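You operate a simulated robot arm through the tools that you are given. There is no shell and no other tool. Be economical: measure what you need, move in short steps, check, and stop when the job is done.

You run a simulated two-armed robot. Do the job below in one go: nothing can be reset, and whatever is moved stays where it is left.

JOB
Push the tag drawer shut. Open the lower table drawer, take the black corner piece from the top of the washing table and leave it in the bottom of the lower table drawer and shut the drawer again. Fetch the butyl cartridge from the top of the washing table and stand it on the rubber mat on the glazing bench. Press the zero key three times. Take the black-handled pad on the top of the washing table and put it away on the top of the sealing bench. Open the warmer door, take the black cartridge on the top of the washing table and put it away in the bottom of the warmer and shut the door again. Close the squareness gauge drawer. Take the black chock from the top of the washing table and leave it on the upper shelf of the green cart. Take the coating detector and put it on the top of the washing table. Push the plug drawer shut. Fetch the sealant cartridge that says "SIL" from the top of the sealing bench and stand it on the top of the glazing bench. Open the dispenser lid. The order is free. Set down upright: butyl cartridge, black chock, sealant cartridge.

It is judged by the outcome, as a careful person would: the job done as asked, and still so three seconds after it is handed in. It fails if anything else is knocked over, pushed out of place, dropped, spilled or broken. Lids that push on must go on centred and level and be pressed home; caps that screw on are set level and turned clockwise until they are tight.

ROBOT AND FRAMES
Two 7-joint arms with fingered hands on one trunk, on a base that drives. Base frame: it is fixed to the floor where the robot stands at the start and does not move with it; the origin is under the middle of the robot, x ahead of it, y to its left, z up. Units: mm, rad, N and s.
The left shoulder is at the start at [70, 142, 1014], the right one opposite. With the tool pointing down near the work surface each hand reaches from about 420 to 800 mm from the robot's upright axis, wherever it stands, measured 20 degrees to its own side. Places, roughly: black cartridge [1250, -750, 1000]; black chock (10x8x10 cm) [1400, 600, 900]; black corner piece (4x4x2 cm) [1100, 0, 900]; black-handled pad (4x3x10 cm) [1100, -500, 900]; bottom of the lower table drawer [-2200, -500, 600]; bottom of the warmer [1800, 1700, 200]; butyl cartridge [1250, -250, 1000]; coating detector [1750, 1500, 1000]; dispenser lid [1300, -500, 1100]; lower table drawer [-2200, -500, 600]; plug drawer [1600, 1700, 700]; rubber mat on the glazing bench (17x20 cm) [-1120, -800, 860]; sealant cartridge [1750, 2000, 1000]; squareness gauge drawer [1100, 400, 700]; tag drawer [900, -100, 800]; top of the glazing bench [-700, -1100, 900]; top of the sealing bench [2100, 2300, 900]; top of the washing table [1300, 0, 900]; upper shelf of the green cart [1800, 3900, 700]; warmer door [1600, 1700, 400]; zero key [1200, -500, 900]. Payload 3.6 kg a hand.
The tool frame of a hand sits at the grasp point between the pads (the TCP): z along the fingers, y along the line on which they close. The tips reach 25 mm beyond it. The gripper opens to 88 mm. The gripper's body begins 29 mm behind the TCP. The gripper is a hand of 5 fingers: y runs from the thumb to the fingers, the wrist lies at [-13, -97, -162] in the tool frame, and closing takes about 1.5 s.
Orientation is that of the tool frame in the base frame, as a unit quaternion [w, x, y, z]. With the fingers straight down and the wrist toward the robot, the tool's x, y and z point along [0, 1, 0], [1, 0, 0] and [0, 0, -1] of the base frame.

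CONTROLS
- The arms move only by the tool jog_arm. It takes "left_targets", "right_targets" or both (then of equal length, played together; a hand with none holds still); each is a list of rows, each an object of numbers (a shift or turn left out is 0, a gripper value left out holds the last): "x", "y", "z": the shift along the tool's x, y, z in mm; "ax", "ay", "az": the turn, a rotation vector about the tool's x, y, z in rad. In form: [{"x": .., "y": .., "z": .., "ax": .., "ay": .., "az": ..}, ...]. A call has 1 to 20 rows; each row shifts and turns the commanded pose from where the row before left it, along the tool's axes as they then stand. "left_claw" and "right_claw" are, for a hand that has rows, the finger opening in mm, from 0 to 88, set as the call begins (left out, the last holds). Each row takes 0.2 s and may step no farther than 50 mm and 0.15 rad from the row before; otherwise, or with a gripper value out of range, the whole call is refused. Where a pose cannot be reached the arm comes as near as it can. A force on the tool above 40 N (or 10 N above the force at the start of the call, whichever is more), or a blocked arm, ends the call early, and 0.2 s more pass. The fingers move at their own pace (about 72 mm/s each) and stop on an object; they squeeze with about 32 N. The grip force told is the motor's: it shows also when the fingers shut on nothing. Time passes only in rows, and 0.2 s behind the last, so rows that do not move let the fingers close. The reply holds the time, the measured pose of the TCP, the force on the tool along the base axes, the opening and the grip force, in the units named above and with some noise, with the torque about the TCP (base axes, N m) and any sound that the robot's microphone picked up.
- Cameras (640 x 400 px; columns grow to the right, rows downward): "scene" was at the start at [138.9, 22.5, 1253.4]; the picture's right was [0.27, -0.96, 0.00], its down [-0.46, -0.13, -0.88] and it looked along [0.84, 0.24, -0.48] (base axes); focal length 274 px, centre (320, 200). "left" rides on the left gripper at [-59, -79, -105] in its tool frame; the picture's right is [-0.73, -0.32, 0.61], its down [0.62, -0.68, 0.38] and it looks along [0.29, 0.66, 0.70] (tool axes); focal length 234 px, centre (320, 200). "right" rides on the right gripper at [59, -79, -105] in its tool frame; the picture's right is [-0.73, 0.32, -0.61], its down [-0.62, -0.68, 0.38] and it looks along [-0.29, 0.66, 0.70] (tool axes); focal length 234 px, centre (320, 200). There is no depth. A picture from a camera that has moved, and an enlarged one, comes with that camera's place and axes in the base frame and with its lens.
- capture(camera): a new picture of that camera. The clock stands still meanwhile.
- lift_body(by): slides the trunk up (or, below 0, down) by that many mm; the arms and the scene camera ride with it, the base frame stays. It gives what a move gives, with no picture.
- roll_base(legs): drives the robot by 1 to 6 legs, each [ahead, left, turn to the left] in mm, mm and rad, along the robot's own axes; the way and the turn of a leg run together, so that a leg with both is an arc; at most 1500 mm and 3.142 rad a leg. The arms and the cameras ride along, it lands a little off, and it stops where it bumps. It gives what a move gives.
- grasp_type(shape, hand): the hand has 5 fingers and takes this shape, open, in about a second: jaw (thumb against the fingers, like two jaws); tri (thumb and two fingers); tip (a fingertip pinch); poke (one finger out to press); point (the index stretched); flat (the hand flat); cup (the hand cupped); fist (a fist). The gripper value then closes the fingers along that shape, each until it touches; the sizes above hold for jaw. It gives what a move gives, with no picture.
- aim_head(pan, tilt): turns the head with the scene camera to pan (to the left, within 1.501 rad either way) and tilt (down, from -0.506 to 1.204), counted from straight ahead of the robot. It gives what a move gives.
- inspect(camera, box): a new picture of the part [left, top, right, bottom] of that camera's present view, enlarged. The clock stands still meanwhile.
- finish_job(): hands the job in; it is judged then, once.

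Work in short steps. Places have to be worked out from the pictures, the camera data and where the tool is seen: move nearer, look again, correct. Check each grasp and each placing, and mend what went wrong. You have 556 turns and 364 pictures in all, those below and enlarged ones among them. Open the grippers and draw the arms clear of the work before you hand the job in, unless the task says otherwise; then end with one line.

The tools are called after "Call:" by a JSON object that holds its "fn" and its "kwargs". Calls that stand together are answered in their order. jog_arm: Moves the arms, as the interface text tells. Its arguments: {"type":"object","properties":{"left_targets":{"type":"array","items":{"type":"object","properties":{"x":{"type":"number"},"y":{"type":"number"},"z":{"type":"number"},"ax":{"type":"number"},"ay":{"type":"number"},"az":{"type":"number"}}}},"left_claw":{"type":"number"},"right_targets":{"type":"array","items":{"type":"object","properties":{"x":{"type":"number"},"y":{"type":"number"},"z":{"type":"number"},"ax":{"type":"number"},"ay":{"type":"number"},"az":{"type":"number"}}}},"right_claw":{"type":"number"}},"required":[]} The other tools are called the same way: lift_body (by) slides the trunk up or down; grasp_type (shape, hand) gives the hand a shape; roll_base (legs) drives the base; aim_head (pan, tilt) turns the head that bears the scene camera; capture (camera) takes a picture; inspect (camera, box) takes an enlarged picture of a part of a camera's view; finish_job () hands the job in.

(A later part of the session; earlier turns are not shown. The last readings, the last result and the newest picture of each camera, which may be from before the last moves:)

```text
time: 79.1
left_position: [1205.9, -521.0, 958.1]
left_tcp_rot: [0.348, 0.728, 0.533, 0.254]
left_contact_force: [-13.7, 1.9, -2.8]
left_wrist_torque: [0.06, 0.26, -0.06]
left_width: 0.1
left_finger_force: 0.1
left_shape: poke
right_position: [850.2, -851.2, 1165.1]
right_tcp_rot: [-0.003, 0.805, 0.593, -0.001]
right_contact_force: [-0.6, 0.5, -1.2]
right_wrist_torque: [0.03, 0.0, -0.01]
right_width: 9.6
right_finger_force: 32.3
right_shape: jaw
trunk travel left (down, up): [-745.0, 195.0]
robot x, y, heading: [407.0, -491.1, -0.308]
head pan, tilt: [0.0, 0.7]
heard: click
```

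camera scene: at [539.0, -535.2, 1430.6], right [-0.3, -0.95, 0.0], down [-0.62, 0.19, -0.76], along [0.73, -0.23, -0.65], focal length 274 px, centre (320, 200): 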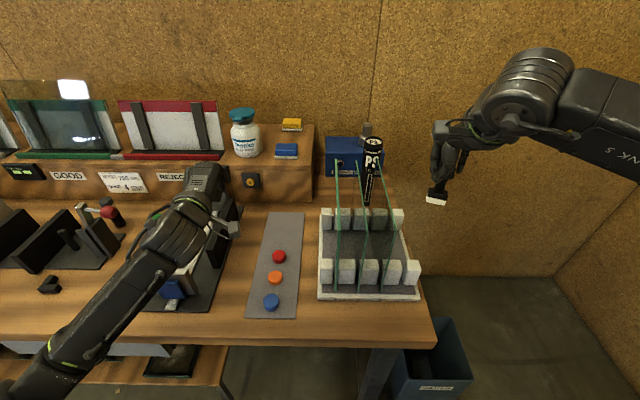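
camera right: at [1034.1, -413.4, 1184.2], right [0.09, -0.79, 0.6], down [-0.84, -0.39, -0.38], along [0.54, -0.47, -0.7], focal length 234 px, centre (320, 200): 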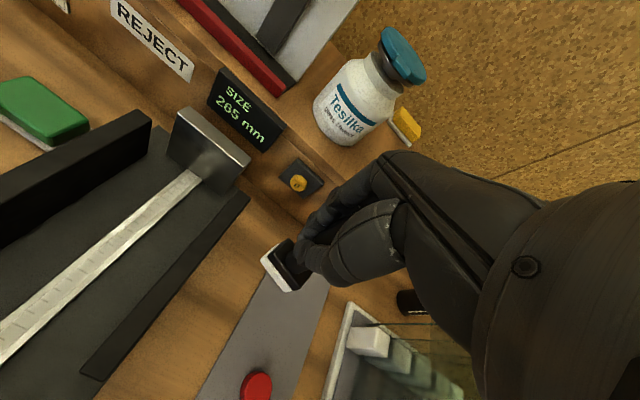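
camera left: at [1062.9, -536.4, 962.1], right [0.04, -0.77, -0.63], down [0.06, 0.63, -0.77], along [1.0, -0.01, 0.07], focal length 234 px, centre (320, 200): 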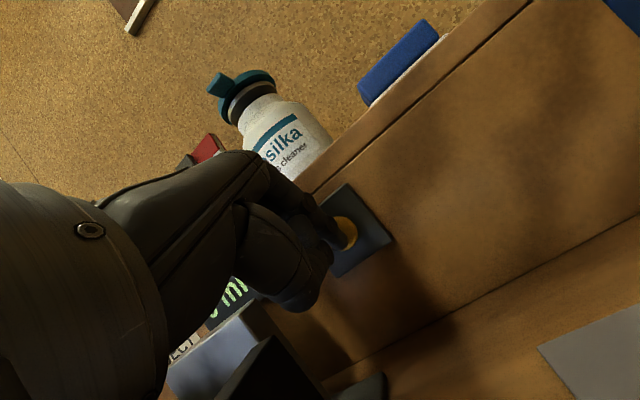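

Second click. Once more.

Call:
{"fn": "jog_arm", "kwargs": {"left_targets": [{"y": -3.7, "z": -4.7}, {"y": -3.7, "z": -4.7}, {}]}}

Call:
{"fn": "jog_arm", "kwargs": {"left_targets": [{"y": 3.7, "z": 4.7}, {"y": 3.7, "z": 4.7}, {}]}}

Call:
{"fn": "jog_arm", "kwargs": {"left_targets": [{"y": -6, "z": -7}, {"y": -12, "z": -16}, {"y": -12, "z": -16}, {"y": 20, "z": -20}, {"y": 20, "z": -20}]}}

Call:
{"fn": "capture", "kwargs": {"camera": "left"}}

```text
time: 79.9
left_position: [1196.6, -517.8, 958.9]
left_tcp_rot: [0.348, 0.727, 0.534, 0.255]
left_contact_force: [-0.3, -1.0, 0.3]
left_wrist_torque: [0.02, 0.0, 0.02]
left_width: 0.0
left_finger_force: 0.0
left_shape: poke
right_position: [852.7, -850.6, 1163.1]
right_tcp_rot: [-0.004, 0.805, 0.593, -0.001]
right_contact_force: [-0.3, 0.0, -1.0]
right_wrist_torque: [0.0, 0.0, -0.04]
right_width: 10.0
right_finger_force: 32.2
right_shape: jaw
trunk travel left (down, up): [-745.0, 195.0]
robot x, y, heading: [411.2, -486.2, -0.307]
head pan, tilt: [0.0, 0.7]
```

```text
time: 80.7
left_position: [1206.8, -519.7, 959.5]
left_tcp_rot: [0.348, 0.728, 0.533, 0.254]
left_contact_force: [-12.7, 2.4, -4.0]
left_wrist_torque: [0.12, 0.23, -0.06]
left_width: 0.0
left_finger_force: 0.1
left_shape: poke
right_position: [851.4, -851.7, 1164.6]
right_tcp_rot: [-0.003, 0.805, 0.594, -0.001]
right_contact_force: [-0.2, -0.7, -0.9]
right_wrist_torque: [0.01, 0.0, -0.01]
right_width: 10.3
right_finger_force: 31.7
right_shape: jaw
trunk travel left (down, up): [-745.0, 195.0]
robot x, y, heading: [405.0, -489.7, -0.301]
head pan, tilt: [0.0, 0.7]
heard: click
```

```text
time: 81.9
left_position: [1155.1, -504.1, 1015.5]
left_tcp_rot: [0.347, 0.728, 0.534, 0.254]
left_contact_force: [0.6, 0.4, -0.2]
left_wrist_torque: [0.0, 0.03, 0.02]
left_width: 0.0
left_finger_force: 0.0
left_shape: poke
right_position: [852.7, -850.3, 1163.7]
right_tcp_rot: [-0.004, 0.805, 0.594, -0.002]
right_contact_force: [0.0, -0.6, -0.8]
right_wrist_torque: [0.04, -0.01, -0.04]
right_width: 9.9
right_finger_force: 32.2
right_shape: jaw
trunk travel left (down, up): [-745.0, 195.0]
robot x, y, heading: [404.5, -490.5, -0.307]
head pan, tilt: [0.0, 0.7]
```

```text
306 pictures are left
camera left: at [1012.4, -521.2, 1019.7], right [0.04, -0.77, -0.63], down [0.06, 0.63, -0.77], along [1.0, -0.01, 0.07], focal length 234 px, centre (320, 200)
```

left: 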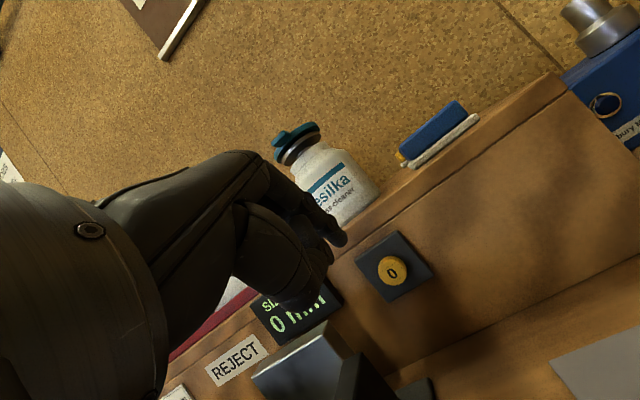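

Three clicks, display shows 0. The lid tab is at about (1269,-533,1117). I raise the hand and level the finger so it can go under the tab.

Call:
{"fn": "jog_arm", "kwargs": {"left_targets": [{"y": 33, "z": -27}, {"y": 33, "z": -27}, {"ax": -0.15}, {"ax": -0.15}, {"ax": -0.15}, {"ax": -0.15}, {"ax": -0.1}]}}

Call:
{"fn": "capture", "kwargs": {"camera": "left"}}

Call:
{"fn": "capture", "kwargs": {"camera": "scene"}}

```text
time: 83.5
left_position: [1154.2, -505.1, 1099.6]
left_tcp_rot: [0.576, 0.564, 0.415, 0.422]
left_contact_force: [-0.4, 0.5, 0.4]
left_wrist_torque: [0.03, -0.01, 0.0]
left_width: 0.0
left_finger_force: 0.1
left_shape: poke
right_position: [853.6, -850.6, 1163.7]
right_tcp_rot: [-0.003, 0.805, 0.594, -0.001]
right_contact_force: [0.8, -0.6, -1.1]
right_wrist_torque: [0.01, -0.03, 0.01]
right_width: 9.6
right_finger_force: 31.8
right_shape: jaw
trunk travel left (down, up): [-745.0, 195.0]
robot x, y, heading: [407.6, -489.8, -0.303]
head pan, tilt: [0.0, 0.7]
```

```text
305 pictures are left
camera left: at [1038.8, -529.9, 1018.4], right [0.37, -0.88, -0.31], down [0.57, 0.47, -0.67], along [0.74, 0.07, 0.67], focal length 234 px, centre (320, 200)
```

left: 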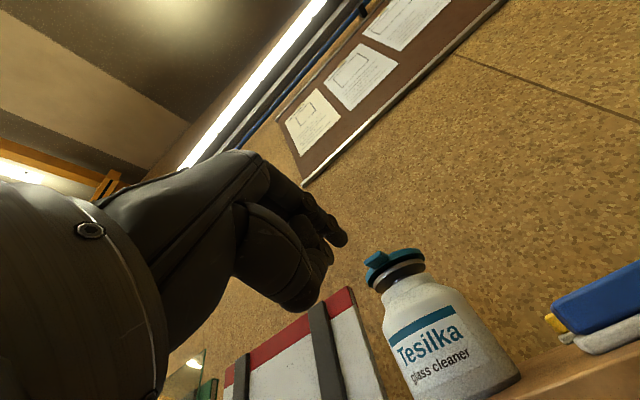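

```text
304 pictures are left
camera scene: at [538.0, -533.9, 1430.7], right [-0.3, -0.95, 0.0], down [-0.61, 0.19, -0.76], along [0.73, -0.23, -0.64], focal length 274 px, centre (320, 200)
```

scene: 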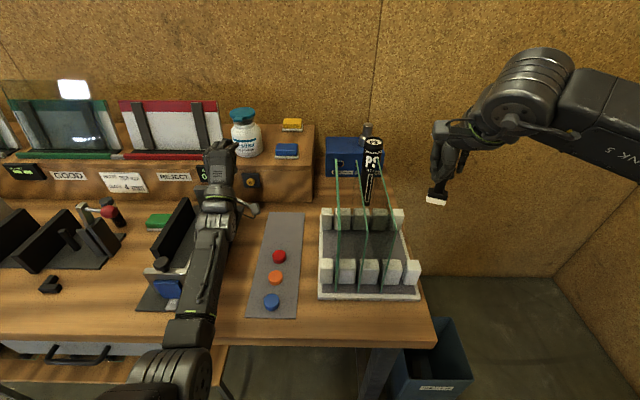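

Good view of the lid. I align the finger just beneath the tab and advance most of the way.

Call:
{"fn": "jog_arm", "kwargs": {"left_targets": [{"x": 10, "y": -7}, {"z": 35}, {"z": 35}]}}

Call:
{"fn": "capture", "kwargs": {"camera": "left"}}

Call:
{"fn": "inspect", "kwargs": {"camera": "scene", "box": [190, 90, 290, 160]}}

```text
time: 84.3
left_position: [1225.5, -515.7, 1094.8]
left_tcp_rot: [0.576, 0.564, 0.413, 0.423]
left_contact_force: [-0.1, -0.2, 0.5]
left_wrist_torque: [-0.02, 0.0, 0.02]
left_width: 0.1
left_finger_force: 0.1
left_shape: poke
right_position: [854.8, -851.9, 1162.2]
right_tcp_rot: [-0.005, 0.805, 0.594, -0.002]
right_contact_force: [-0.9, 0.1, -0.7]
right_wrist_torque: [-0.05, -0.03, 0.03]
right_width: 10.0
right_finger_force: 32.2
right_shape: jaw
trunk travel left (down, up): [-745.0, 195.0]
robot x, y, heading: [408.6, -489.2, -0.306]
head pan, tilt: [0.0, 0.7]
```

```text
303 pictures are left
camera left: at [1109.2, -541.1, 1013.8], right [0.37, -0.88, -0.31], down [0.57, 0.47, -0.67], along [0.74, 0.07, 0.67], focal length 234 px, centre (320, 200)
```

left: 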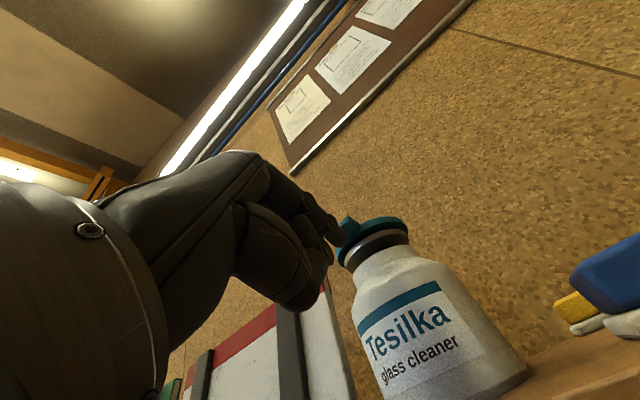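

```text
5.71 times, centred on (240, 125) of scene
camera zoom: at [538.7, -534.8, 1430.6], right [-0.3, -0.95, 0.0], down [-0.62, 0.19, -0.76], along [0.73, -0.23, -0.65], focal length 1568 px, centre (777, 629)
```

zoom: 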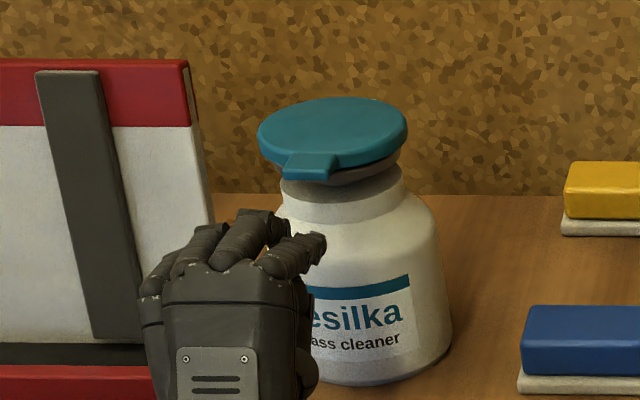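

Tip aligned 20 mm short and ~19 mm beneath the tab centre. I advance 24 mm under it.

Call:
{"fn": "jog_arm", "kwargs": {"left_targets": [{"z": 12}, {"z": 12}]}}

Call:
{"fn": "capture", "kwargs": {"camera": "left"}}

Call:
{"fn": "inspect", "kwargs": {"camera": "scene", "box": [190, 90, 290, 160]}}

```text
time: 84.9
left_position: [1229.1, -519.1, 1103.3]
left_tcp_rot: [0.576, 0.565, 0.414, 0.422]
left_contact_force: [-0.3, -0.1, -0.4]
left_wrist_torque: [-0.02, -0.02, 0.02]
left_width: 0.0
left_finger_force: 0.1
left_shape: poke
left hand out of reach, approached as far as the arm can: row 1, 2
right_position: [852.8, -852.1, 1163.4]
right_tcp_rot: [-0.003, 0.805, 0.593, -0.002]
right_contact_force: [-0.1, -0.4, -0.8]
right_wrist_torque: [0.03, 0.0, 0.01]
right_width: 9.9
right_finger_force: 32.5
right_shape: jaw
trunk travel left (down, up): [-745.0, 195.0]
robot x, y, heading: [409.2, -491.0, -0.306]
head pan, tilt: [0.0, 0.7]
```

```text
301 pictures are left
camera left: at [1113.6, -544.9, 1020.5], right [0.37, -0.88, -0.31], down [0.57, 0.47, -0.67], along [0.74, 0.07, 0.67], focal length 234 px, centre (320, 200)
```

left: 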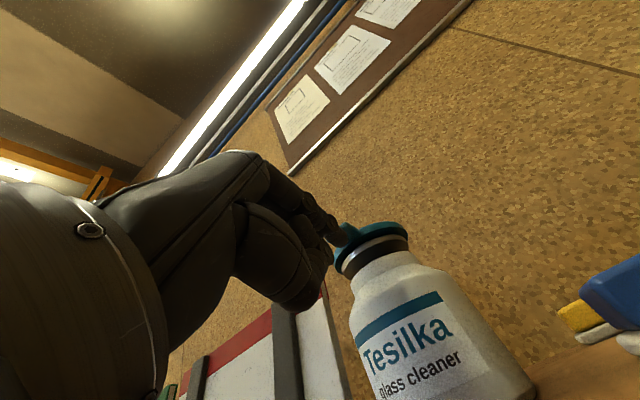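

```text
5.71 times, centred on (240, 125) of scene
camera zoom: at [537.9, -534.2, 1430.7], right [-0.3, -0.95, 0.0], down [-0.61, 0.19, -0.76], along [0.73, -0.23, -0.64], focal length 1568 px, centre (777, 629)
```

zoom: 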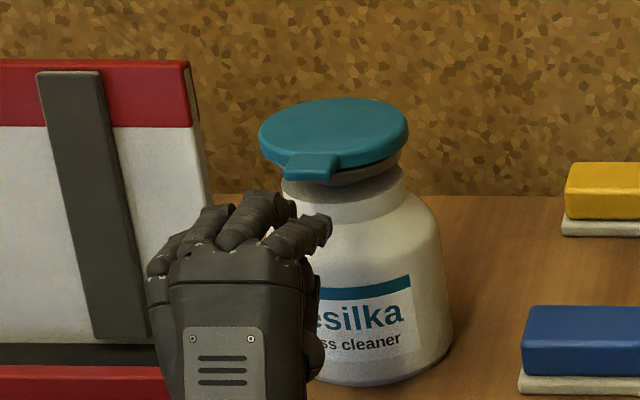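

The arm is at its limit. I back off slightly, drive 45 mm nearer, and re-approach.

Call:
{"fn": "jog_arm", "kwargs": {"left_targets": [{"z": -25, "y": -8}, {"z": -30}]}}

Call:
{"fn": "roll_base", "kwargs": {"legs": [[45, 0, 0]]}}

Call:
{"fn": "capture", "kwargs": {"camera": "left"}}

```text
time: 85.5
left_position: [1176.8, -500.1, 1093.1]
left_tcp_rot: [0.576, 0.565, 0.414, 0.421]
left_contact_force: [0.0, 0.1, 0.8]
left_wrist_torque: [-0.02, 0.01, 0.02]
left_width: 0.0
left_finger_force: 0.2
left_shape: poke
right_position: [852.9, -850.4, 1164.3]
right_tcp_rot: [-0.003, 0.805, 0.593, -0.001]
right_contact_force: [0.5, 0.3, -1.2]
right_wrist_torque: [0.02, -0.01, 0.01]
right_width: 10.2
right_finger_force: 32.0
right_shape: jaw
trunk travel left (down, up): [-745.0, 195.0]
robot x, y, heading: [407.9, -492.1, -0.307]
head pan, tilt: [0.0, 0.7]
```

```text
time: 86.4
left_position: [1215.9, -513.3, 1095.8]
left_tcp_rot: [0.577, 0.563, 0.413, 0.423]
left_contact_force: [-1.2, 0.3, 0.9]
left_wrist_torque: [0.02, -0.01, -0.03]
left_width: 0.1
left_finger_force: 0.1
left_shape: poke
right_position: [891.3, -862.5, 1164.6]
right_tcp_rot: [-0.002, 0.805, 0.593, -0.001]
right_contact_force: [-0.5, 0.0, -0.7]
right_wrist_torque: [0.02, -0.03, 0.0]
right_width: 9.6
right_finger_force: 32.0
right_shape: jaw
trunk travel left (down, up): [-745.0, 195.0]
robot x, y, heading: [448.0, -504.6, -0.309]
head pan, tilt: [0.0, 0.7]
```

```text
299 pictures are left
camera left: at [1100.2, -538.4, 1013.2], right [0.37, -0.88, -0.31], down [0.57, 0.47, -0.67], along [0.74, 0.07, 0.67], focal length 234 px, centre (320, 200)
```

left: 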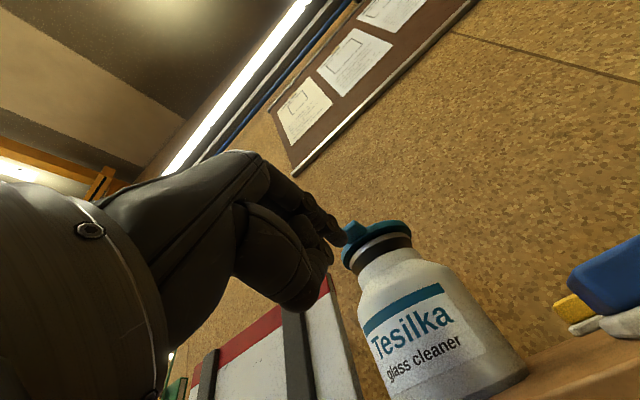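

Now ~30 mm short. I advance under the tab.

Call:
{"fn": "jog_arm", "kwargs": {"left_targets": [{"z": 17, "y": -1}, {"z": 17, "y": -1}]}}

Call:
{"fn": "capture", "kwargs": {"camera": "left"}}

Call:
{"fn": "inspect", "kwargs": {"camera": "scene", "box": [190, 90, 290, 160]}}

```text
time: 87.0
left_position: [1251.3, -523.1, 1090.6]
left_tcp_rot: [0.576, 0.566, 0.414, 0.421]
left_contact_force: [-0.1, -0.1, 1.1]
left_wrist_torque: [-0.05, -0.01, -0.03]
left_width: 0.1
left_finger_force: 0.1
left_shape: poke
right_position: [895.9, -864.1, 1164.1]
right_tcp_rot: [-0.004, 0.805, 0.593, -0.001]
right_contact_force: [0.6, -0.2, -0.5]
right_wrist_torque: [-0.01, 0.01, -0.01]
right_width: 9.7
right_finger_force: 32.4
right_shape: jaw
trunk travel left (down, up): [-745.0, 195.0]
robot x, y, heading: [447.0, -503.6, -0.308]
head pan, tilt: [0.0, 0.7]
```

```text
298 pictures are left
camera left: at [1135.9, -548.9, 1008.5], right [0.37, -0.88, -0.31], down [0.57, 0.47, -0.67], along [0.74, 0.07, 0.67], focal length 234 px, centre (320, 200)
```

left: 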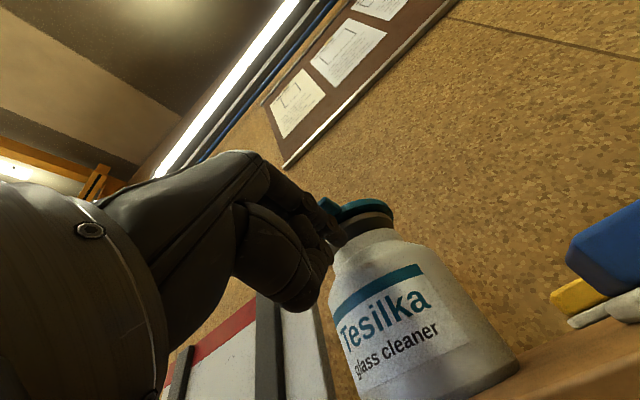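

```text
5.71 times, centred on (240, 125) of scene
camera zoom: at [580.1, -547.3, 1430.7], right [-0.3, -0.95, 0.0], down [-0.61, 0.19, -0.76], along [0.73, -0.23, -0.64], focal length 1568 px, centre (777, 629)
```

zoom: 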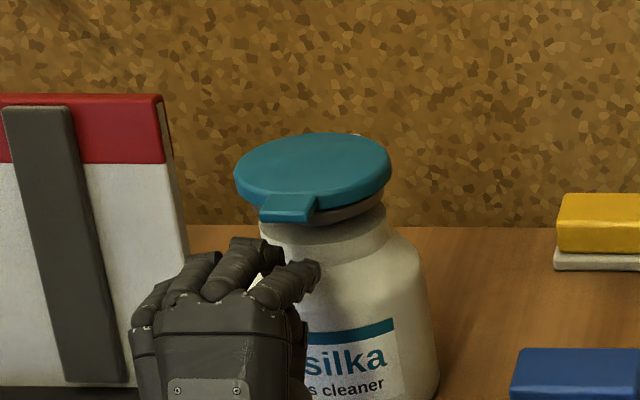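

The tip is under the tab. I lift slowly.

Call:
{"fn": "jog_arm", "kwargs": {"left_targets": [{"y": 8}, {"y": 8}, {"y": 8}]}}

Call:
{"fn": "capture", "kwargs": {"camera": "left"}}

Call:
{"fn": "inspect", "kwargs": {"camera": "scene", "box": [190, 90, 290, 160]}}

```text
time: 87.8
left_position: [1251.6, -526.0, 1115.0]
left_tcp_rot: [0.576, 0.565, 0.414, 0.421]
left_contact_force: [0.3, -0.1, 0.2]
left_wrist_torque: [-0.01, -0.01, 0.02]
left_width: 0.0
left_finger_force: 0.0
left_shape: poke
right_position: [895.7, -864.2, 1162.1]
right_tcp_rot: [-0.003, 0.805, 0.593, -0.001]
right_contact_force: [0.6, -0.2, -0.8]
right_wrist_torque: [0.03, -0.02, 0.04]
right_width: 9.9
right_finger_force: 32.4
right_shape: jaw
trunk travel left (down, up): [-745.0, 195.0]
robot x, y, heading: [450.6, -500.3, -0.304]
head pan, tilt: [0.0, 0.7]
```

```text
296 pictures are left
camera left: at [1134.7, -549.9, 1034.1], right [0.37, -0.88, -0.31], down [0.57, 0.47, -0.67], along [0.74, 0.07, 0.67], focal length 234 px, centre (320, 200)
```

left: 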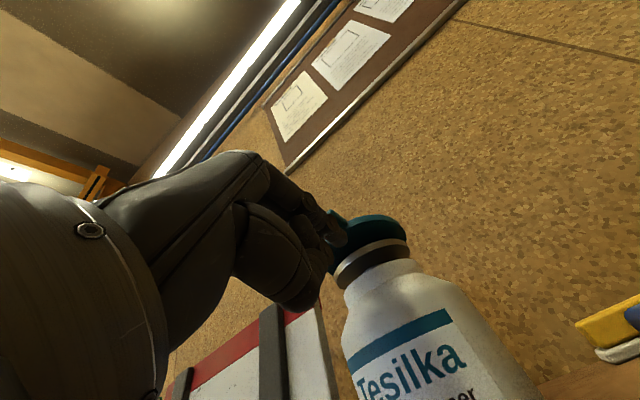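

```text
5.71 times, centred on (240, 125) of scene
camera zoom: at [579.8, -547.1, 1430.8], right [-0.3, -0.95, 0.0], down [-0.61, 0.19, -0.76], along [0.73, -0.23, -0.64], focal length 1568 px, centre (777, 629)
```

zoom: 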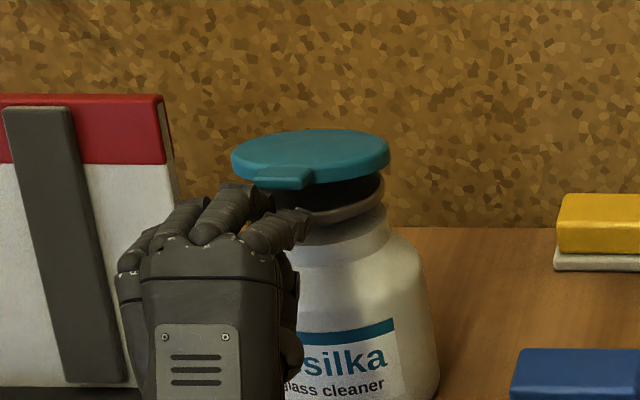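

The lid is lifting with the bottle steady. I follow the arc upward and back.

Call:
{"fn": "jog_arm", "kwargs": {"left_targets": [{"y": 12, "z": 1}, {"y": 12, "z": 3}, {"y": 11, "z": 6}, {"y": 10, "z": 8}]}}

Call:
{"fn": "inspect", "kwargs": {"camera": "scene", "box": [190, 90, 290, 160]}}

```text
time: 88.8
left_position: [1267.5, -529.8, 1161.4]
left_tcp_rot: [0.576, 0.566, 0.414, 0.421]
left_contact_force: [0.2, 0.6, -0.7]
left_wrist_torque: [-0.01, -0.02, -0.02]
left_width: 0.1
left_finger_force: 0.1
left_shape: poke
right_position: [895.0, -864.0, 1163.1]
right_tcp_rot: [-0.004, 0.805, 0.593, -0.002]
right_contact_force: [0.1, 0.1, 0.1]
right_wrist_torque: [0.02, -0.02, 0.01]
right_width: 10.1
right_finger_force: 31.6
right_shape: jaw
trunk travel left (down, up): [-745.0, 195.0]
robot x, y, heading: [450.0, -503.6, -0.301]
head pan, tilt: [0.0, 0.7]
```

```text
5.71 times, centred on (240, 125) of scene
camera zoom: at [580.0, -547.3, 1430.7], right [-0.3, -0.95, 0.0], down [-0.61, 0.19, -0.76], along [0.73, -0.23, -0.64], focal length 1568 px, centre (777, 629)
```

zoom: 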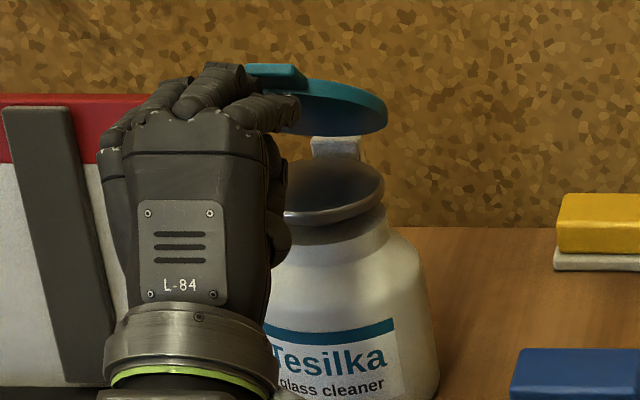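

The lid is about half open. I continue up and backward.

Call:
{"fn": "jog_arm", "kwargs": {"left_targets": [{"y": 8, "z": 9}, {"y": 6, "z": 10}, {"y": 3, "z": 10}, {"y": 0, "z": 10}]}}

Call:
{"fn": "inspect", "kwargs": {"camera": "scene", "box": [190, 90, 290, 160]}}

```text
time: 89.8
left_position: [1294.6, -537.1, 1181.4]
left_tcp_rot: [0.577, 0.564, 0.413, 0.422]
left_contact_force: [-2.7, -0.8, 2.0]
left_wrist_torque: [-0.03, -0.06, -0.03]
left_width: 0.0
left_finger_force: 0.2
left_shape: poke
left hand out of reach, approached as far as the arm can: row 4
right_position: [894.1, -863.1, 1163.9]
right_tcp_rot: [-0.004, 0.805, 0.594, -0.002]
right_contact_force: [-0.8, 0.2, -1.4]
right_wrist_torque: [0.02, -0.02, 0.01]
right_width: 9.8
right_finger_force: 31.4
right_shape: jaw
trunk travel left (down, up): [-745.0, 195.0]
robot x, y, heading: [447.8, -502.0, -0.305]
head pan, tilt: [0.0, 0.7]
```

```text
5.71 times, centred on (240, 125) of scene
camera zoom: at [579.2, -547.2, 1430.8], right [-0.3, -0.95, 0.0], down [-0.61, 0.19, -0.77], along [0.73, -0.23, -0.64], focal length 1568 px, centre (777, 629)
```

zoom: 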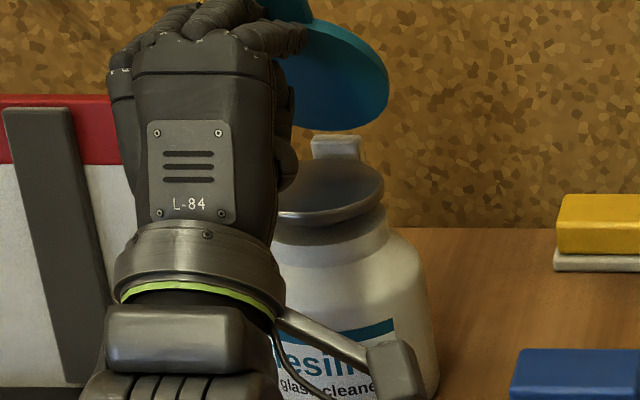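

The lid stands at about 65–70°, arm at its limit. I look down to check base clearance to the low table before driving nearer.

Call:
{"fn": "aim_head", "kwargs": {"pan": 0.3, "tilt": 1.2}}

Call:
{"fn": "capture", "kwargs": {"camera": "scene"}}

```text
time: 90.7
left_position: [1295.4, -539.0, 1181.3]
left_tcp_rot: [0.577, 0.565, 0.413, 0.421]
left_contact_force: [-1.6, -1.5, 1.5]
left_wrist_torque: [0.0, -0.07, -0.09]
left_width: 0.0
left_finger_force: 0.1
left_shape: poke
right_position: [893.5, -863.7, 1165.4]
right_tcp_rot: [-0.003, 0.805, 0.594, -0.001]
right_contact_force: [0.2, -0.5, -0.4]
right_wrist_torque: [0.01, 0.02, 0.0]
right_width: 9.7
right_finger_force: 32.0
right_shape: jaw
trunk travel left (down, up): [-745.0, 195.0]
robot x, y, heading: [448.7, -505.8, -0.308]
head pan, tilt: [0.3, 1.201]
```

```text
292 pictures are left
camera scene: at [553.8, -522.1, 1394.9], right [-0.01, -1.0, 0.0], down [-0.93, 0.01, -0.36], along [0.36, 0.0, -0.93], focal length 274 px, centre (320, 200)
```

scene: 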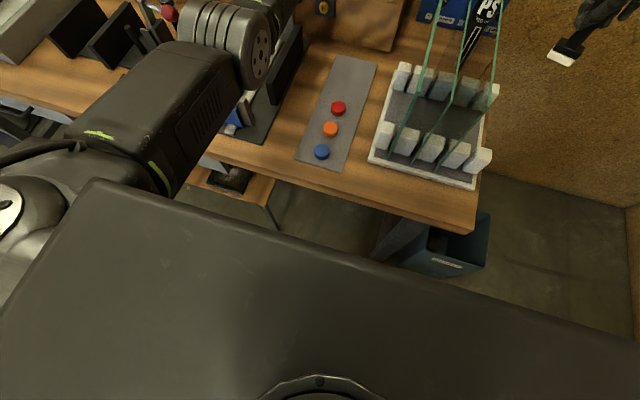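

Call:
{"fn": "inspect", "kwargs": {"camera": "scene", "box": [160, 150, 300, 250]}}

```text
4.00 times, centred on (230, 200) of scene
camera zoom: at [553.8, -522.1, 1394.9], right [-0.01, -1.0, 0.0], down [-0.93, 0.01, -0.36], along [0.36, 0.0, -0.93], focal length 1098 px, centre (680, 200)
```

zoom: 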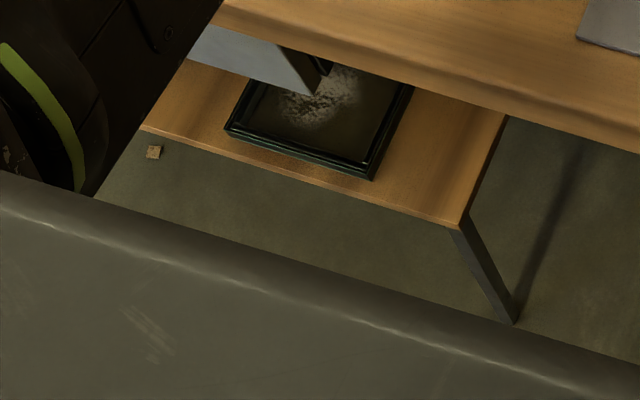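

I gauge the low table's corner at n≈898, l≈−94, leaving margin. I drive 25 mm forward, pushing the lid on.

Call:
{"fn": "aim_head", "kwargs": {"pan": 0.0, "tilt": 0.6}}

Call:
{"fn": "roll_base", "kwargs": {"legs": [[25, 0, 0]]}}

Call:
{"fn": "inspect", "kwargs": {"camera": "scene", "box": [180, 90, 320, 190]}}

```text
time: 91.7
left_position: [1293.9, -538.5, 1180.7]
left_tcp_rot: [0.576, 0.564, 0.414, 0.422]
left_contact_force: [-1.4, -0.4, 2.2]
left_wrist_torque: [-0.04, -0.05, -0.04]
left_width: 0.0
left_finger_force: 0.0
left_shape: poke
right_position: [894.6, -864.9, 1163.7]
right_tcp_rot: [-0.002, 0.805, 0.593, -0.001]
right_contact_force: [-0.3, -0.1, -0.4]
right_wrist_torque: [0.0, -0.01, 0.0]
right_width: 9.6
right_finger_force: 31.9
right_shape: jaw
trunk travel left (down, up): [-745.0, 195.0]
robot x, y, heading: [452.5, -505.3, -0.305]
head pan, tilt: [0.0, 0.6]
```

```text
time: 92.5
left_position: [1315.6, -544.4, 1183.2]
left_tcp_rot: [0.577, 0.563, 0.414, 0.423]
left_contact_force: [0.0, -0.6, 0.5]
left_wrist_torque: [0.01, -0.03, -0.02]
left_width: 0.1
left_finger_force: 0.0
left_shape: poke
right_position: [915.5, -870.9, 1165.4]
right_tcp_rot: [-0.002, 0.805, 0.593, 0.0]
right_contact_force: [-0.6, 0.8, -0.7]
right_wrist_torque: [0.01, -0.05, 0.03]
right_width: 9.6
right_finger_force: 32.0
right_shape: jaw
trunk travel left (down, up): [-745.0, 195.0]
robot x, y, heading: [472.3, -511.9, -0.304]
head pan, tilt: [0.0, 0.6]
```

```text
4.00 times, centred on (250, 140) of scene
camera zoom: at [603.0, -554.0, 1439.8], right [-0.3, -0.95, 0.0], down [-0.54, 0.17, -0.83], along [0.79, -0.25, -0.56], focal length 1098 px, centre (600, 440)
```

zoom: 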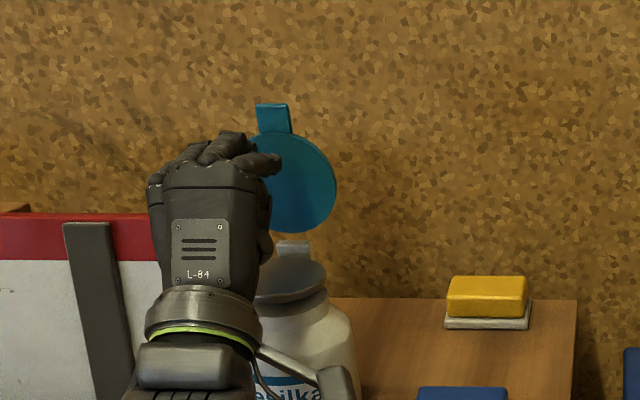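

The lid is upright and contact is gone. I withdraw and check that it stays open.

Call:
{"fn": "jog_arm", "kwargs": {"left_targets": [{"z": -30}, {"z": -40}, {"z": -40}, {"z": -40}, {"z": -40}]}}

Call:
{"fn": "inspect", "kwargs": {"camera": "scene", "box": [180, 90, 320, 190]}}

Call:
{"fn": "capture", "kwargs": {"camera": "scene"}}

```text
time: 93.8
left_position: [1134.0, -486.6, 1175.2]
left_tcp_rot: [0.576, 0.565, 0.414, 0.421]
left_contact_force: [0.7, -0.2, -0.2]
left_wrist_torque: [0.01, 0.02, -0.02]
left_width: 0.1
left_finger_force: 0.0
left_shape: poke
right_position: [917.7, -871.4, 1166.3]
right_tcp_rot: [-0.002, 0.805, 0.593, -0.001]
right_contact_force: [-0.2, 0.1, -0.9]
right_wrist_torque: [-0.01, -0.02, 0.0]
right_width: 9.9
right_finger_force: 32.4
right_shape: jaw
trunk travel left (down, up): [-745.0, 195.0]
robot x, y, heading: [473.3, -512.2, -0.303]
head pan, tilt: [0.0, 0.6]
```

```text
4.00 times, centred on (250, 140) of scene
camera zoom: at [605.3, -555.0, 1439.6], right [-0.3, -0.95, 0.0], down [-0.54, 0.17, -0.83], along [0.79, -0.25, -0.56], focal length 1098 px, centre (600, 440)
```

zoom: 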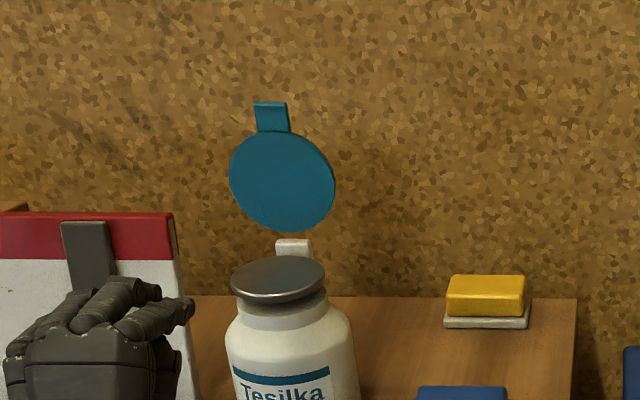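

```text
288 pictures are left
camera scene: at [605.3, -555.0, 1439.6], right [-0.3, -0.95, 0.0], down [-0.54, 0.17, -0.83], along [0.79, -0.25, -0.56], focal length 274 px, centre (320, 200)
```

scene: 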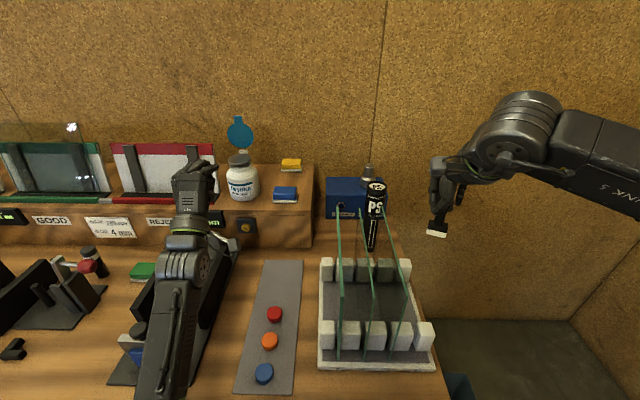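

The lid is open and stays. Next, the black "PS" cartridge behind the glass rack; I zoom in to understand the clearance.

Call:
{"fn": "inspect", "kwargs": {"camera": "scene", "box": [300, 150, 460, 380]}}

Call:
{"fn": "capture", "kwargs": {"camera": "right"}}

```text
1.74 times, centred on (380, 265) of scene
camera zoom: at [605.3, -555.0, 1439.6], right [-0.3, -0.95, 0.0], down [-0.54, 0.17, -0.83], along [0.79, -0.25, -0.56], focal length 477 px, centre (216, 87)
```

zoom: 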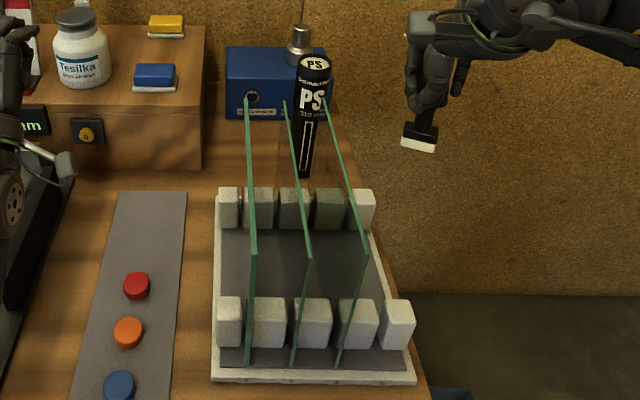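

```text
286 pictures are left
camera right: at [862.0, -792.4, 1269.9], right [0.1, -0.79, 0.6], down [-0.84, -0.39, -0.38], along [0.54, -0.47, -0.7], focal length 234 px, centre (320, 200)
```

right: 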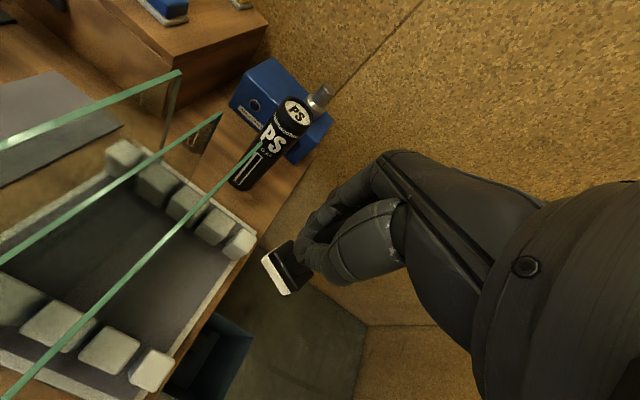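

Triangulated cartridge top: (1136,-872,1072), glass pane tops at 1074 but 70 mm in front. I withdraw the left hand, turn it downwards again and set jaw shape.

Call:
{"fn": "jog_arm", "kwargs": {"left_targets": [{"z": -45}, {"z": -45}, {"z": -45}, {"ax": 0.15}, {"ax": 0.15}, {"ax": 0.15}, {"ax": 0.15}, {"ax": 0.15}, {"ax": 0.15}, {"ax": 0.15}, {"ax": 0.15}, {"ax": 0.15}, {"ax": 0.15}, {"ax": 0.1}]}}

Call:
{"fn": "grasp_type", "kwargs": {"hand": "left", "shape": "jaw"}}

Call:
{"fn": "roll_base", "kwargs": {"legs": [[-40, 0, 0], [0, -320, 0]]}}

Call:
{"fn": "capture", "kwargs": {"camera": "scene"}}

Call:
{"fn": "capture", "kwargs": {"camera": "left"}}

```text
time: 96.8
left_position: [1015.3, -449.2, 1173.5]
left_tcp_rot: [-0.005, 0.806, 0.591, -0.003]
left_contact_force: [-0.8, -0.2, -0.4]
left_wrist_torque: [0.0, 0.01, 0.01]
left_width: 0.1
left_finger_force: 0.0
left_shape: poke
left hand out of reach, approached as far as the arm can: row 7
right_position: [918.2, -873.7, 1163.2]
right_tcp_rot: [-0.003, 0.805, 0.593, -0.002]
right_contact_force: [0.0, -0.4, -0.3]
right_wrist_torque: [-0.01, 0.0, -0.02]
right_width: 9.3
right_finger_force: 31.9
right_shape: jaw
trunk travel left (down, up): [-745.0, 195.0]
robot x, y, heading: [473.5, -514.5, -0.311]
head pan, tilt: [0.0, 0.6]
```

```text
time: 97.7
left_position: [1015.1, -448.1, 1172.0]
left_tcp_rot: [-0.004, 0.807, 0.591, -0.003]
left_contact_force: [0.6, 0.6, 0.7]
left_wrist_torque: [-0.03, 0.0, 0.04]
left_width: 87.8
left_finger_force: 0.1
left_shape: jaw
right_position: [919.0, -871.6, 1164.2]
right_tcp_rot: [-0.003, 0.805, 0.594, -0.002]
right_contact_force: [-0.2, 0.3, -1.1]
right_wrist_torque: [0.0, -0.03, 0.01]
right_width: 9.1
right_finger_force: 32.1
right_shape: jaw
trunk travel left (down, up): [-745.0, 195.0]
robot x, y, heading: [471.2, -510.5, -0.306]
head pan, tilt: [0.0, 0.6]
```

```text
time: 100.3
left_position: [881.3, -741.5, 1172.3]
left_tcp_rot: [-0.004, 0.807, 0.591, -0.004]
left_contact_force: [-0.1, 0.2, 0.1]
left_wrist_torque: [0.0, 0.02, 0.0]
left_width: 87.9
left_finger_force: 0.1
left_shape: jaw
right_position: [785.0, -1165.0, 1163.9]
right_tcp_rot: [-0.004, 0.805, 0.594, -0.001]
right_contact_force: [0.1, 0.7, -0.7]
right_wrist_torque: [-0.04, 0.01, -0.03]
right_width: 9.4
right_finger_force: 31.7
right_shape: jaw
trunk travel left (down, up): [-745.0, 195.0]
robot x, y, heading: [335.1, -808.7, -0.309]
head pan, tilt: [0.0, 0.6]
```

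```text
285 pictures are left
camera scene: at [473.4, -848.2, 1439.4], right [-0.3, -0.95, 0.0], down [-0.54, 0.17, -0.82], along [0.79, -0.25, -0.57], focal length 274 px, centre (320, 200)
```

scene: 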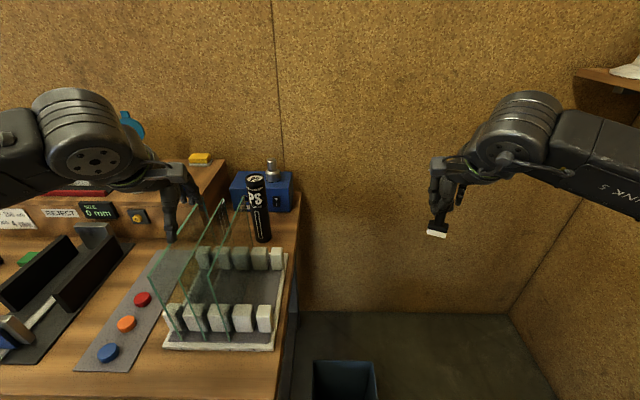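

```text
284 pictures are left
camera left: at [789.7, -774.2, 1278.1], right [-0.53, -0.59, -0.6], down [-0.46, 0.8, -0.38], along [0.71, 0.08, -0.7], focal length 234 px, centre (320, 200)
```

left: 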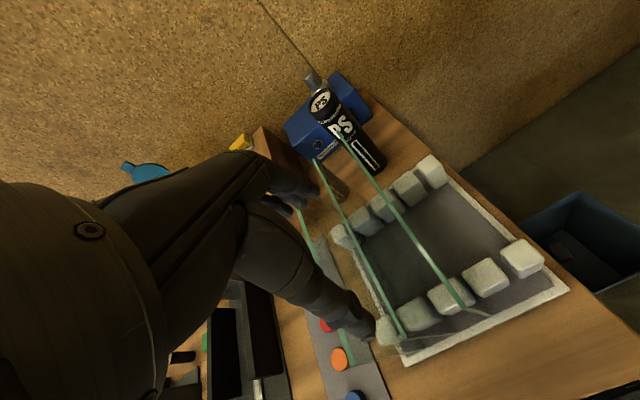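

Left hand is clear above the glass. I move it over the cartridge.

Call:
{"fn": "jog_arm", "kwargs": {"left_targets": [{"y": 40, "x": -7}, {"y": 40, "x": -7}, {"y": 40, "x": -7}, {"y": 40, "x": -7}, {"y": 40, "x": -7}, {"y": 40, "x": -7}, {"y": 43, "x": -6}]}}

Call:
{"fn": "capture", "kwargs": {"camera": "left"}}

Call:
{"fn": "capture", "kwargs": {"camera": "scene"}}

```text
time: 101.9
left_position: [1111.7, -865.3, 1163.6]
left_tcp_rot: [-0.004, 0.808, 0.589, -0.001]
left_contact_force: [-1.0, 0.8, 0.4]
left_wrist_torque: [-0.02, -0.02, 0.0]
left_width: 88.1
left_finger_force: 0.0
left_shape: jaw
left hand out of reach, approached as far as the arm can: row 7
right_position: [784.4, -1167.1, 1164.0]
right_tcp_rot: [-0.004, 0.804, 0.594, -0.001]
right_contact_force: [-0.3, 0.6, -0.6]
right_wrist_torque: [-0.01, 0.0, 0.03]
right_width: 9.6
right_finger_force: 32.0
right_shape: jaw
trunk travel left (down, up): [-745.0, 195.0]
robot x, y, heading: [338.6, -802.8, -0.301]
head pan, tilt: [0.0, 0.6]
```

```text
283 pictures are left
camera left: at [1019.0, -897.7, 1267.3], right [-0.53, -0.59, -0.61], down [-0.46, 0.8, -0.38], along [0.71, 0.08, -0.7], focal length 234 px, centre (320, 200)
```

left: 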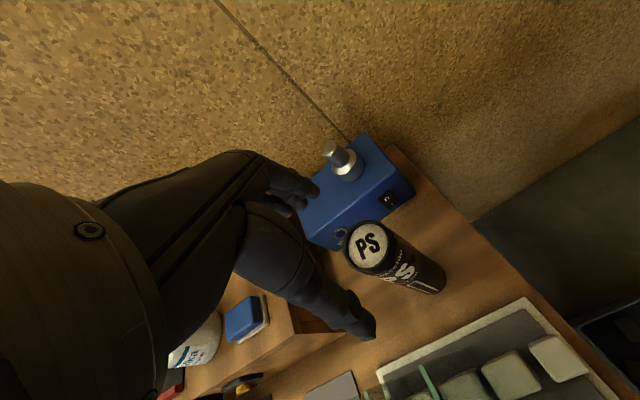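

```text
282 pictures are left
camera scene: at [472.4, -850.8, 1439.3], right [-0.3, -0.95, 0.0], down [-0.54, 0.17, -0.82], along [0.79, -0.25, -0.57], focal length 274 px, centre (320, 200)
```

scene: 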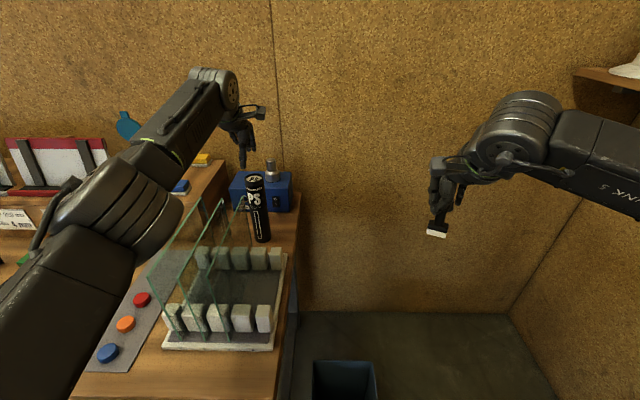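

The cartridge is ~25 mm beyond reach at this height; lower is easier. I descend 50 mm, then go forward.

Call:
{"fn": "jog_arm", "kwargs": {"left_targets": [{"z": 25, "y": -15}, {"z": 20}, {"y": 12, "x": -4}, {"y": 12, "x": -4}]}}

Call:
{"fn": "capture", "kwargs": {"camera": "left"}}

```text
time: 102.9
left_position: [1115.6, -876.1, 1118.5]
left_tcp_rot: [-0.004, 0.808, 0.589, -0.002]
left_contact_force: [0.0, 0.0, -0.8]
left_wrist_torque: [0.02, -0.02, 0.0]
left_width: 87.9
left_finger_force: 0.1
left_shape: jaw
right_position: [783.2, -1167.6, 1163.0]
right_tcp_rot: [-0.004, 0.805, 0.594, -0.001]
right_contact_force: [-0.6, 0.6, -1.6]
right_wrist_torque: [0.02, 0.0, -0.01]
right_width: 9.5
right_finger_force: 32.0
right_shape: jaw
trunk travel left (down, up): [-745.0, 195.0]
robot x, y, heading: [339.4, -803.8, -0.305]
head pan, tilt: [0.0, 0.6]
```

```text
281 pictures are left
camera left: at [1023.9, -908.1, 1222.3], right [-0.53, -0.59, -0.6], down [-0.46, 0.8, -0.38], along [0.71, 0.08, -0.7], focal length 234 px, centre (320, 200)
```

left: 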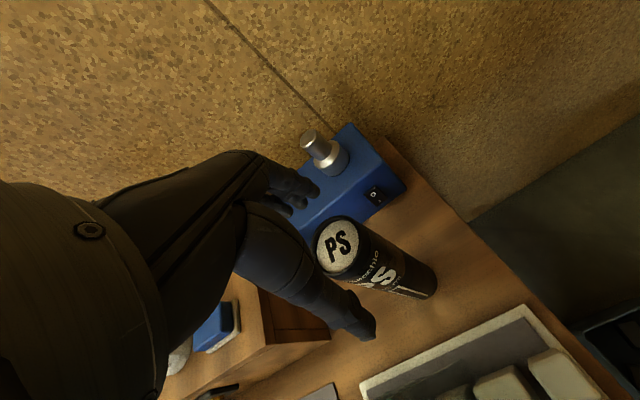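

Cartridge at (1132,-874). I correct by 15 mm forward, 7 mm left and look before descending.

Call:
{"fn": "jog_arm", "kwargs": {"left_targets": [{"y": 15, "x": 6}, {"z": 8}]}}

Call:
{"fn": "capture", "kwargs": {"camera": "left"}}

```text
time: 103.5
left_position: [1117.1, -871.8, 1106.5]
left_tcp_rot: [-0.004, 0.807, 0.591, -0.003]
left_contact_force: [-1.0, -0.6, 0.0]
left_wrist_torque: [0.03, -0.02, 0.0]
left_width: 87.9
left_finger_force: 0.0
left_shape: jaw
left hand out of reach, approached as far as the arm can: row 1
right_position: [783.9, -1167.2, 1163.5]
right_tcp_rot: [-0.005, 0.805, 0.593, -0.001]
right_contact_force: [0.3, -0.4, -0.7]
right_wrist_torque: [-0.02, -0.01, 0.0]
right_width: 9.6
right_finger_force: 32.1
right_shape: jaw
trunk travel left (down, up): [-745.0, 195.0]
robot x, y, heading: [342.6, -809.7, -0.309]
head pan, tilt: [0.0, 0.6]
```

```text
280 pictures are left
camera left: at [1025.5, -904.1, 1211.4], right [-0.53, -0.59, -0.6], down [-0.46, 0.8, -0.38], along [0.71, 0.08, -0.7], focal length 234 px, centre (320, 200)
```

left: 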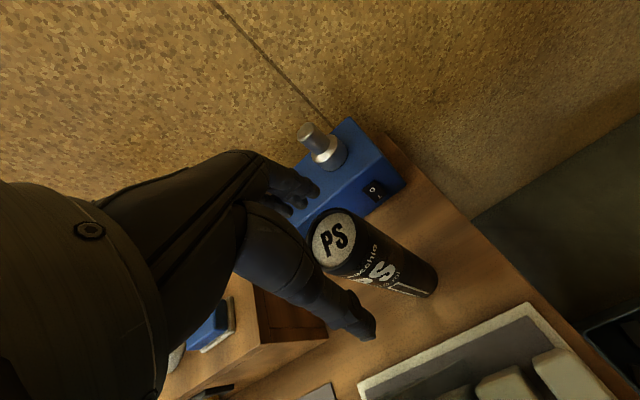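

I drive the base 25 mm forward.

Call:
{"fn": "roll_base", "kwargs": {"legs": [[25, 0, 0]]}}

Call:
{"fn": "capture", "kwargs": {"camera": "left"}}

```text
time: 104.3
left_position: [1136.9, -876.2, 1110.7]
left_tcp_rot: [-0.003, 0.807, 0.591, -0.002]
left_contact_force: [-0.4, 0.8, -0.5]
left_wrist_torque: [0.0, -0.03, -0.01]
left_width: 88.1
left_finger_force: 0.0
left_shape: jaw
right_position: [803.5, -1172.0, 1165.9]
right_tcp_rot: [0.0, 0.805, 0.593, 0.0]
right_contact_force: [-1.3, 0.0, -0.4]
right_wrist_torque: [0.01, 0.0, -0.01]
right_width: 9.5
right_finger_force: 32.2
right_shape: jaw
trunk travel left (down, up): [-745.0, 195.0]
robot x, y, heading: [362.9, -811.3, -0.304]
head pan, tilt: [0.0, 0.6]
```

```text
279 pictures are left
camera left: at [1044.1, -909.1, 1214.8], right [-0.53, -0.59, -0.6], down [-0.46, 0.8, -0.38], along [0.71, 0.08, -0.7], focal length 234 px, centre (320, 200)
```

left: 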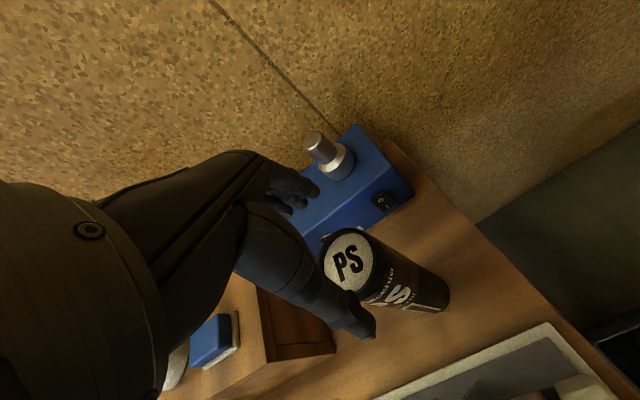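

Aligned to 5 mm. I descend 20 mm and check the straddle.

Call:
{"fn": "jog_arm", "kwargs": {"left_targets": [{"y": -4, "z": 10}, {"z": 12}]}}

Call:
{"fn": "capture", "kwargs": {"camera": "left"}}

```text
time: 104.9
left_position: [1137.1, -876.4, 1085.8]
left_tcp_rot: [-0.003, 0.807, 0.59, -0.003]
left_contact_force: [-0.2, 0.5, -0.5]
left_wrist_torque: [0.0, 0.01, 0.0]
left_width: 88.1
left_finger_force: 0.1
left_shape: jaw
right_position: [807.5, -1172.8, 1164.0]
right_tcp_rot: [-0.003, 0.805, 0.594, -0.001]
right_contact_force: [-0.4, 0.5, -0.4]
right_wrist_torque: [0.06, 0.0, 0.01]
right_width: 9.3
right_finger_force: 31.8
right_shape: jaw
trunk travel left (down, up): [-745.0, 195.0]
robot x, y, heading: [361.6, -811.9, -0.306]
head pan, tilt: [0.0, 0.6]
```

```text
278 pictures are left
camera left: at [1043.0, -909.1, 1190.9], right [-0.53, -0.59, -0.6], down [-0.46, 0.8, -0.38], along [0.71, 0.08, -0.7], focal length 234 px, centre (320, 200)
```

left: 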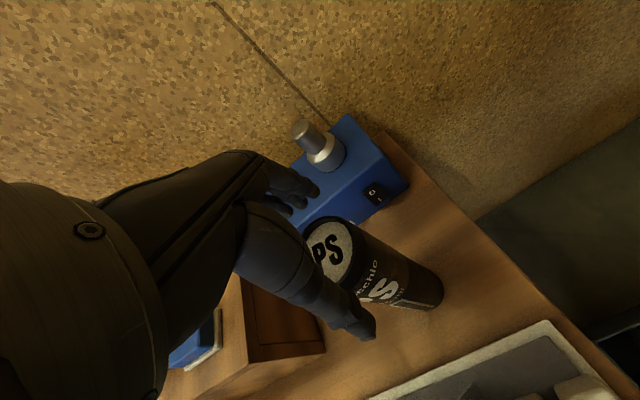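

The cartridge sits between thumb and fingers. I descend to z≈1058 and close.

Call:
{"fn": "jog_arm", "kwargs": {"left_targets": [{"z": 14, "y": -2}, {"z": 14}]}}

Call:
{"fn": "jog_arm", "kwargs": {"left_targets": [{}, {}, {}, {}, {}, {}], "left_claw": 0}}

Call:
{"fn": "capture", "kwargs": {"camera": "left"}}

```text
time: 105.5
left_position: [1133.9, -876.3, 1056.5]
left_tcp_rot: [-0.005, 0.807, 0.591, -0.003]
left_contact_force: [-0.1, 0.7, 0.3]
left_wrist_torque: [0.01, -0.01, 0.01]
left_width: 88.4
left_finger_force: 0.1
left_shape: jaw
right_position: [808.0, -1172.9, 1163.8]
right_tcp_rot: [-0.004, 0.805, 0.593, -0.002]
right_contact_force: [0.0, -0.4, -0.5]
right_wrist_torque: [0.01, 0.0, 0.01]
right_width: 9.3
right_finger_force: 32.1
right_shape: jaw
trunk travel left (down, up): [-745.0, 195.0]
robot x, y, heading: [359.1, -813.2, -0.305]
head pan, tilt: [0.0, 0.6]
```

```text
time: 106.9
left_position: [1132.9, -876.1, 1057.1]
left_tcp_rot: [-0.004, 0.807, 0.59, -0.003]
left_contact_force: [-0.7, 0.7, -0.5]
left_wrist_torque: [0.0, 0.01, 0.03]
left_width: 41.8
left_finger_force: 32.3
left_shape: jaw
right_position: [808.5, -1174.2, 1164.0]
right_tcp_rot: [-0.003, 0.805, 0.594, -0.001]
right_contact_force: [-0.1, -0.2, -0.9]
right_wrist_torque: [0.01, 0.0, 0.01]
right_width: 9.8
right_finger_force: 31.8
right_shape: jaw
trunk travel left (down, up): [-745.0, 195.0]
robot x, y, heading: [364.9, -811.6, -0.301]
head pan, tilt: [0.0, 0.6]
```

```text
277 pictures are left
camera left: at [1041.7, -908.9, 1161.7], right [-0.53, -0.59, -0.6], down [-0.46, 0.8, -0.38], along [0.71, 0.08, -0.7], focal length 234 px, centre (320, 200)
```

left: 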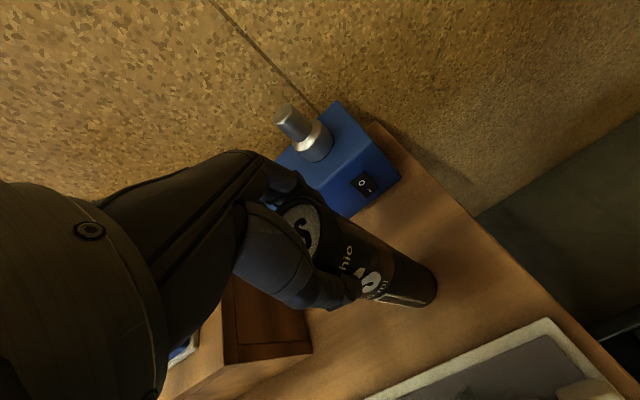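

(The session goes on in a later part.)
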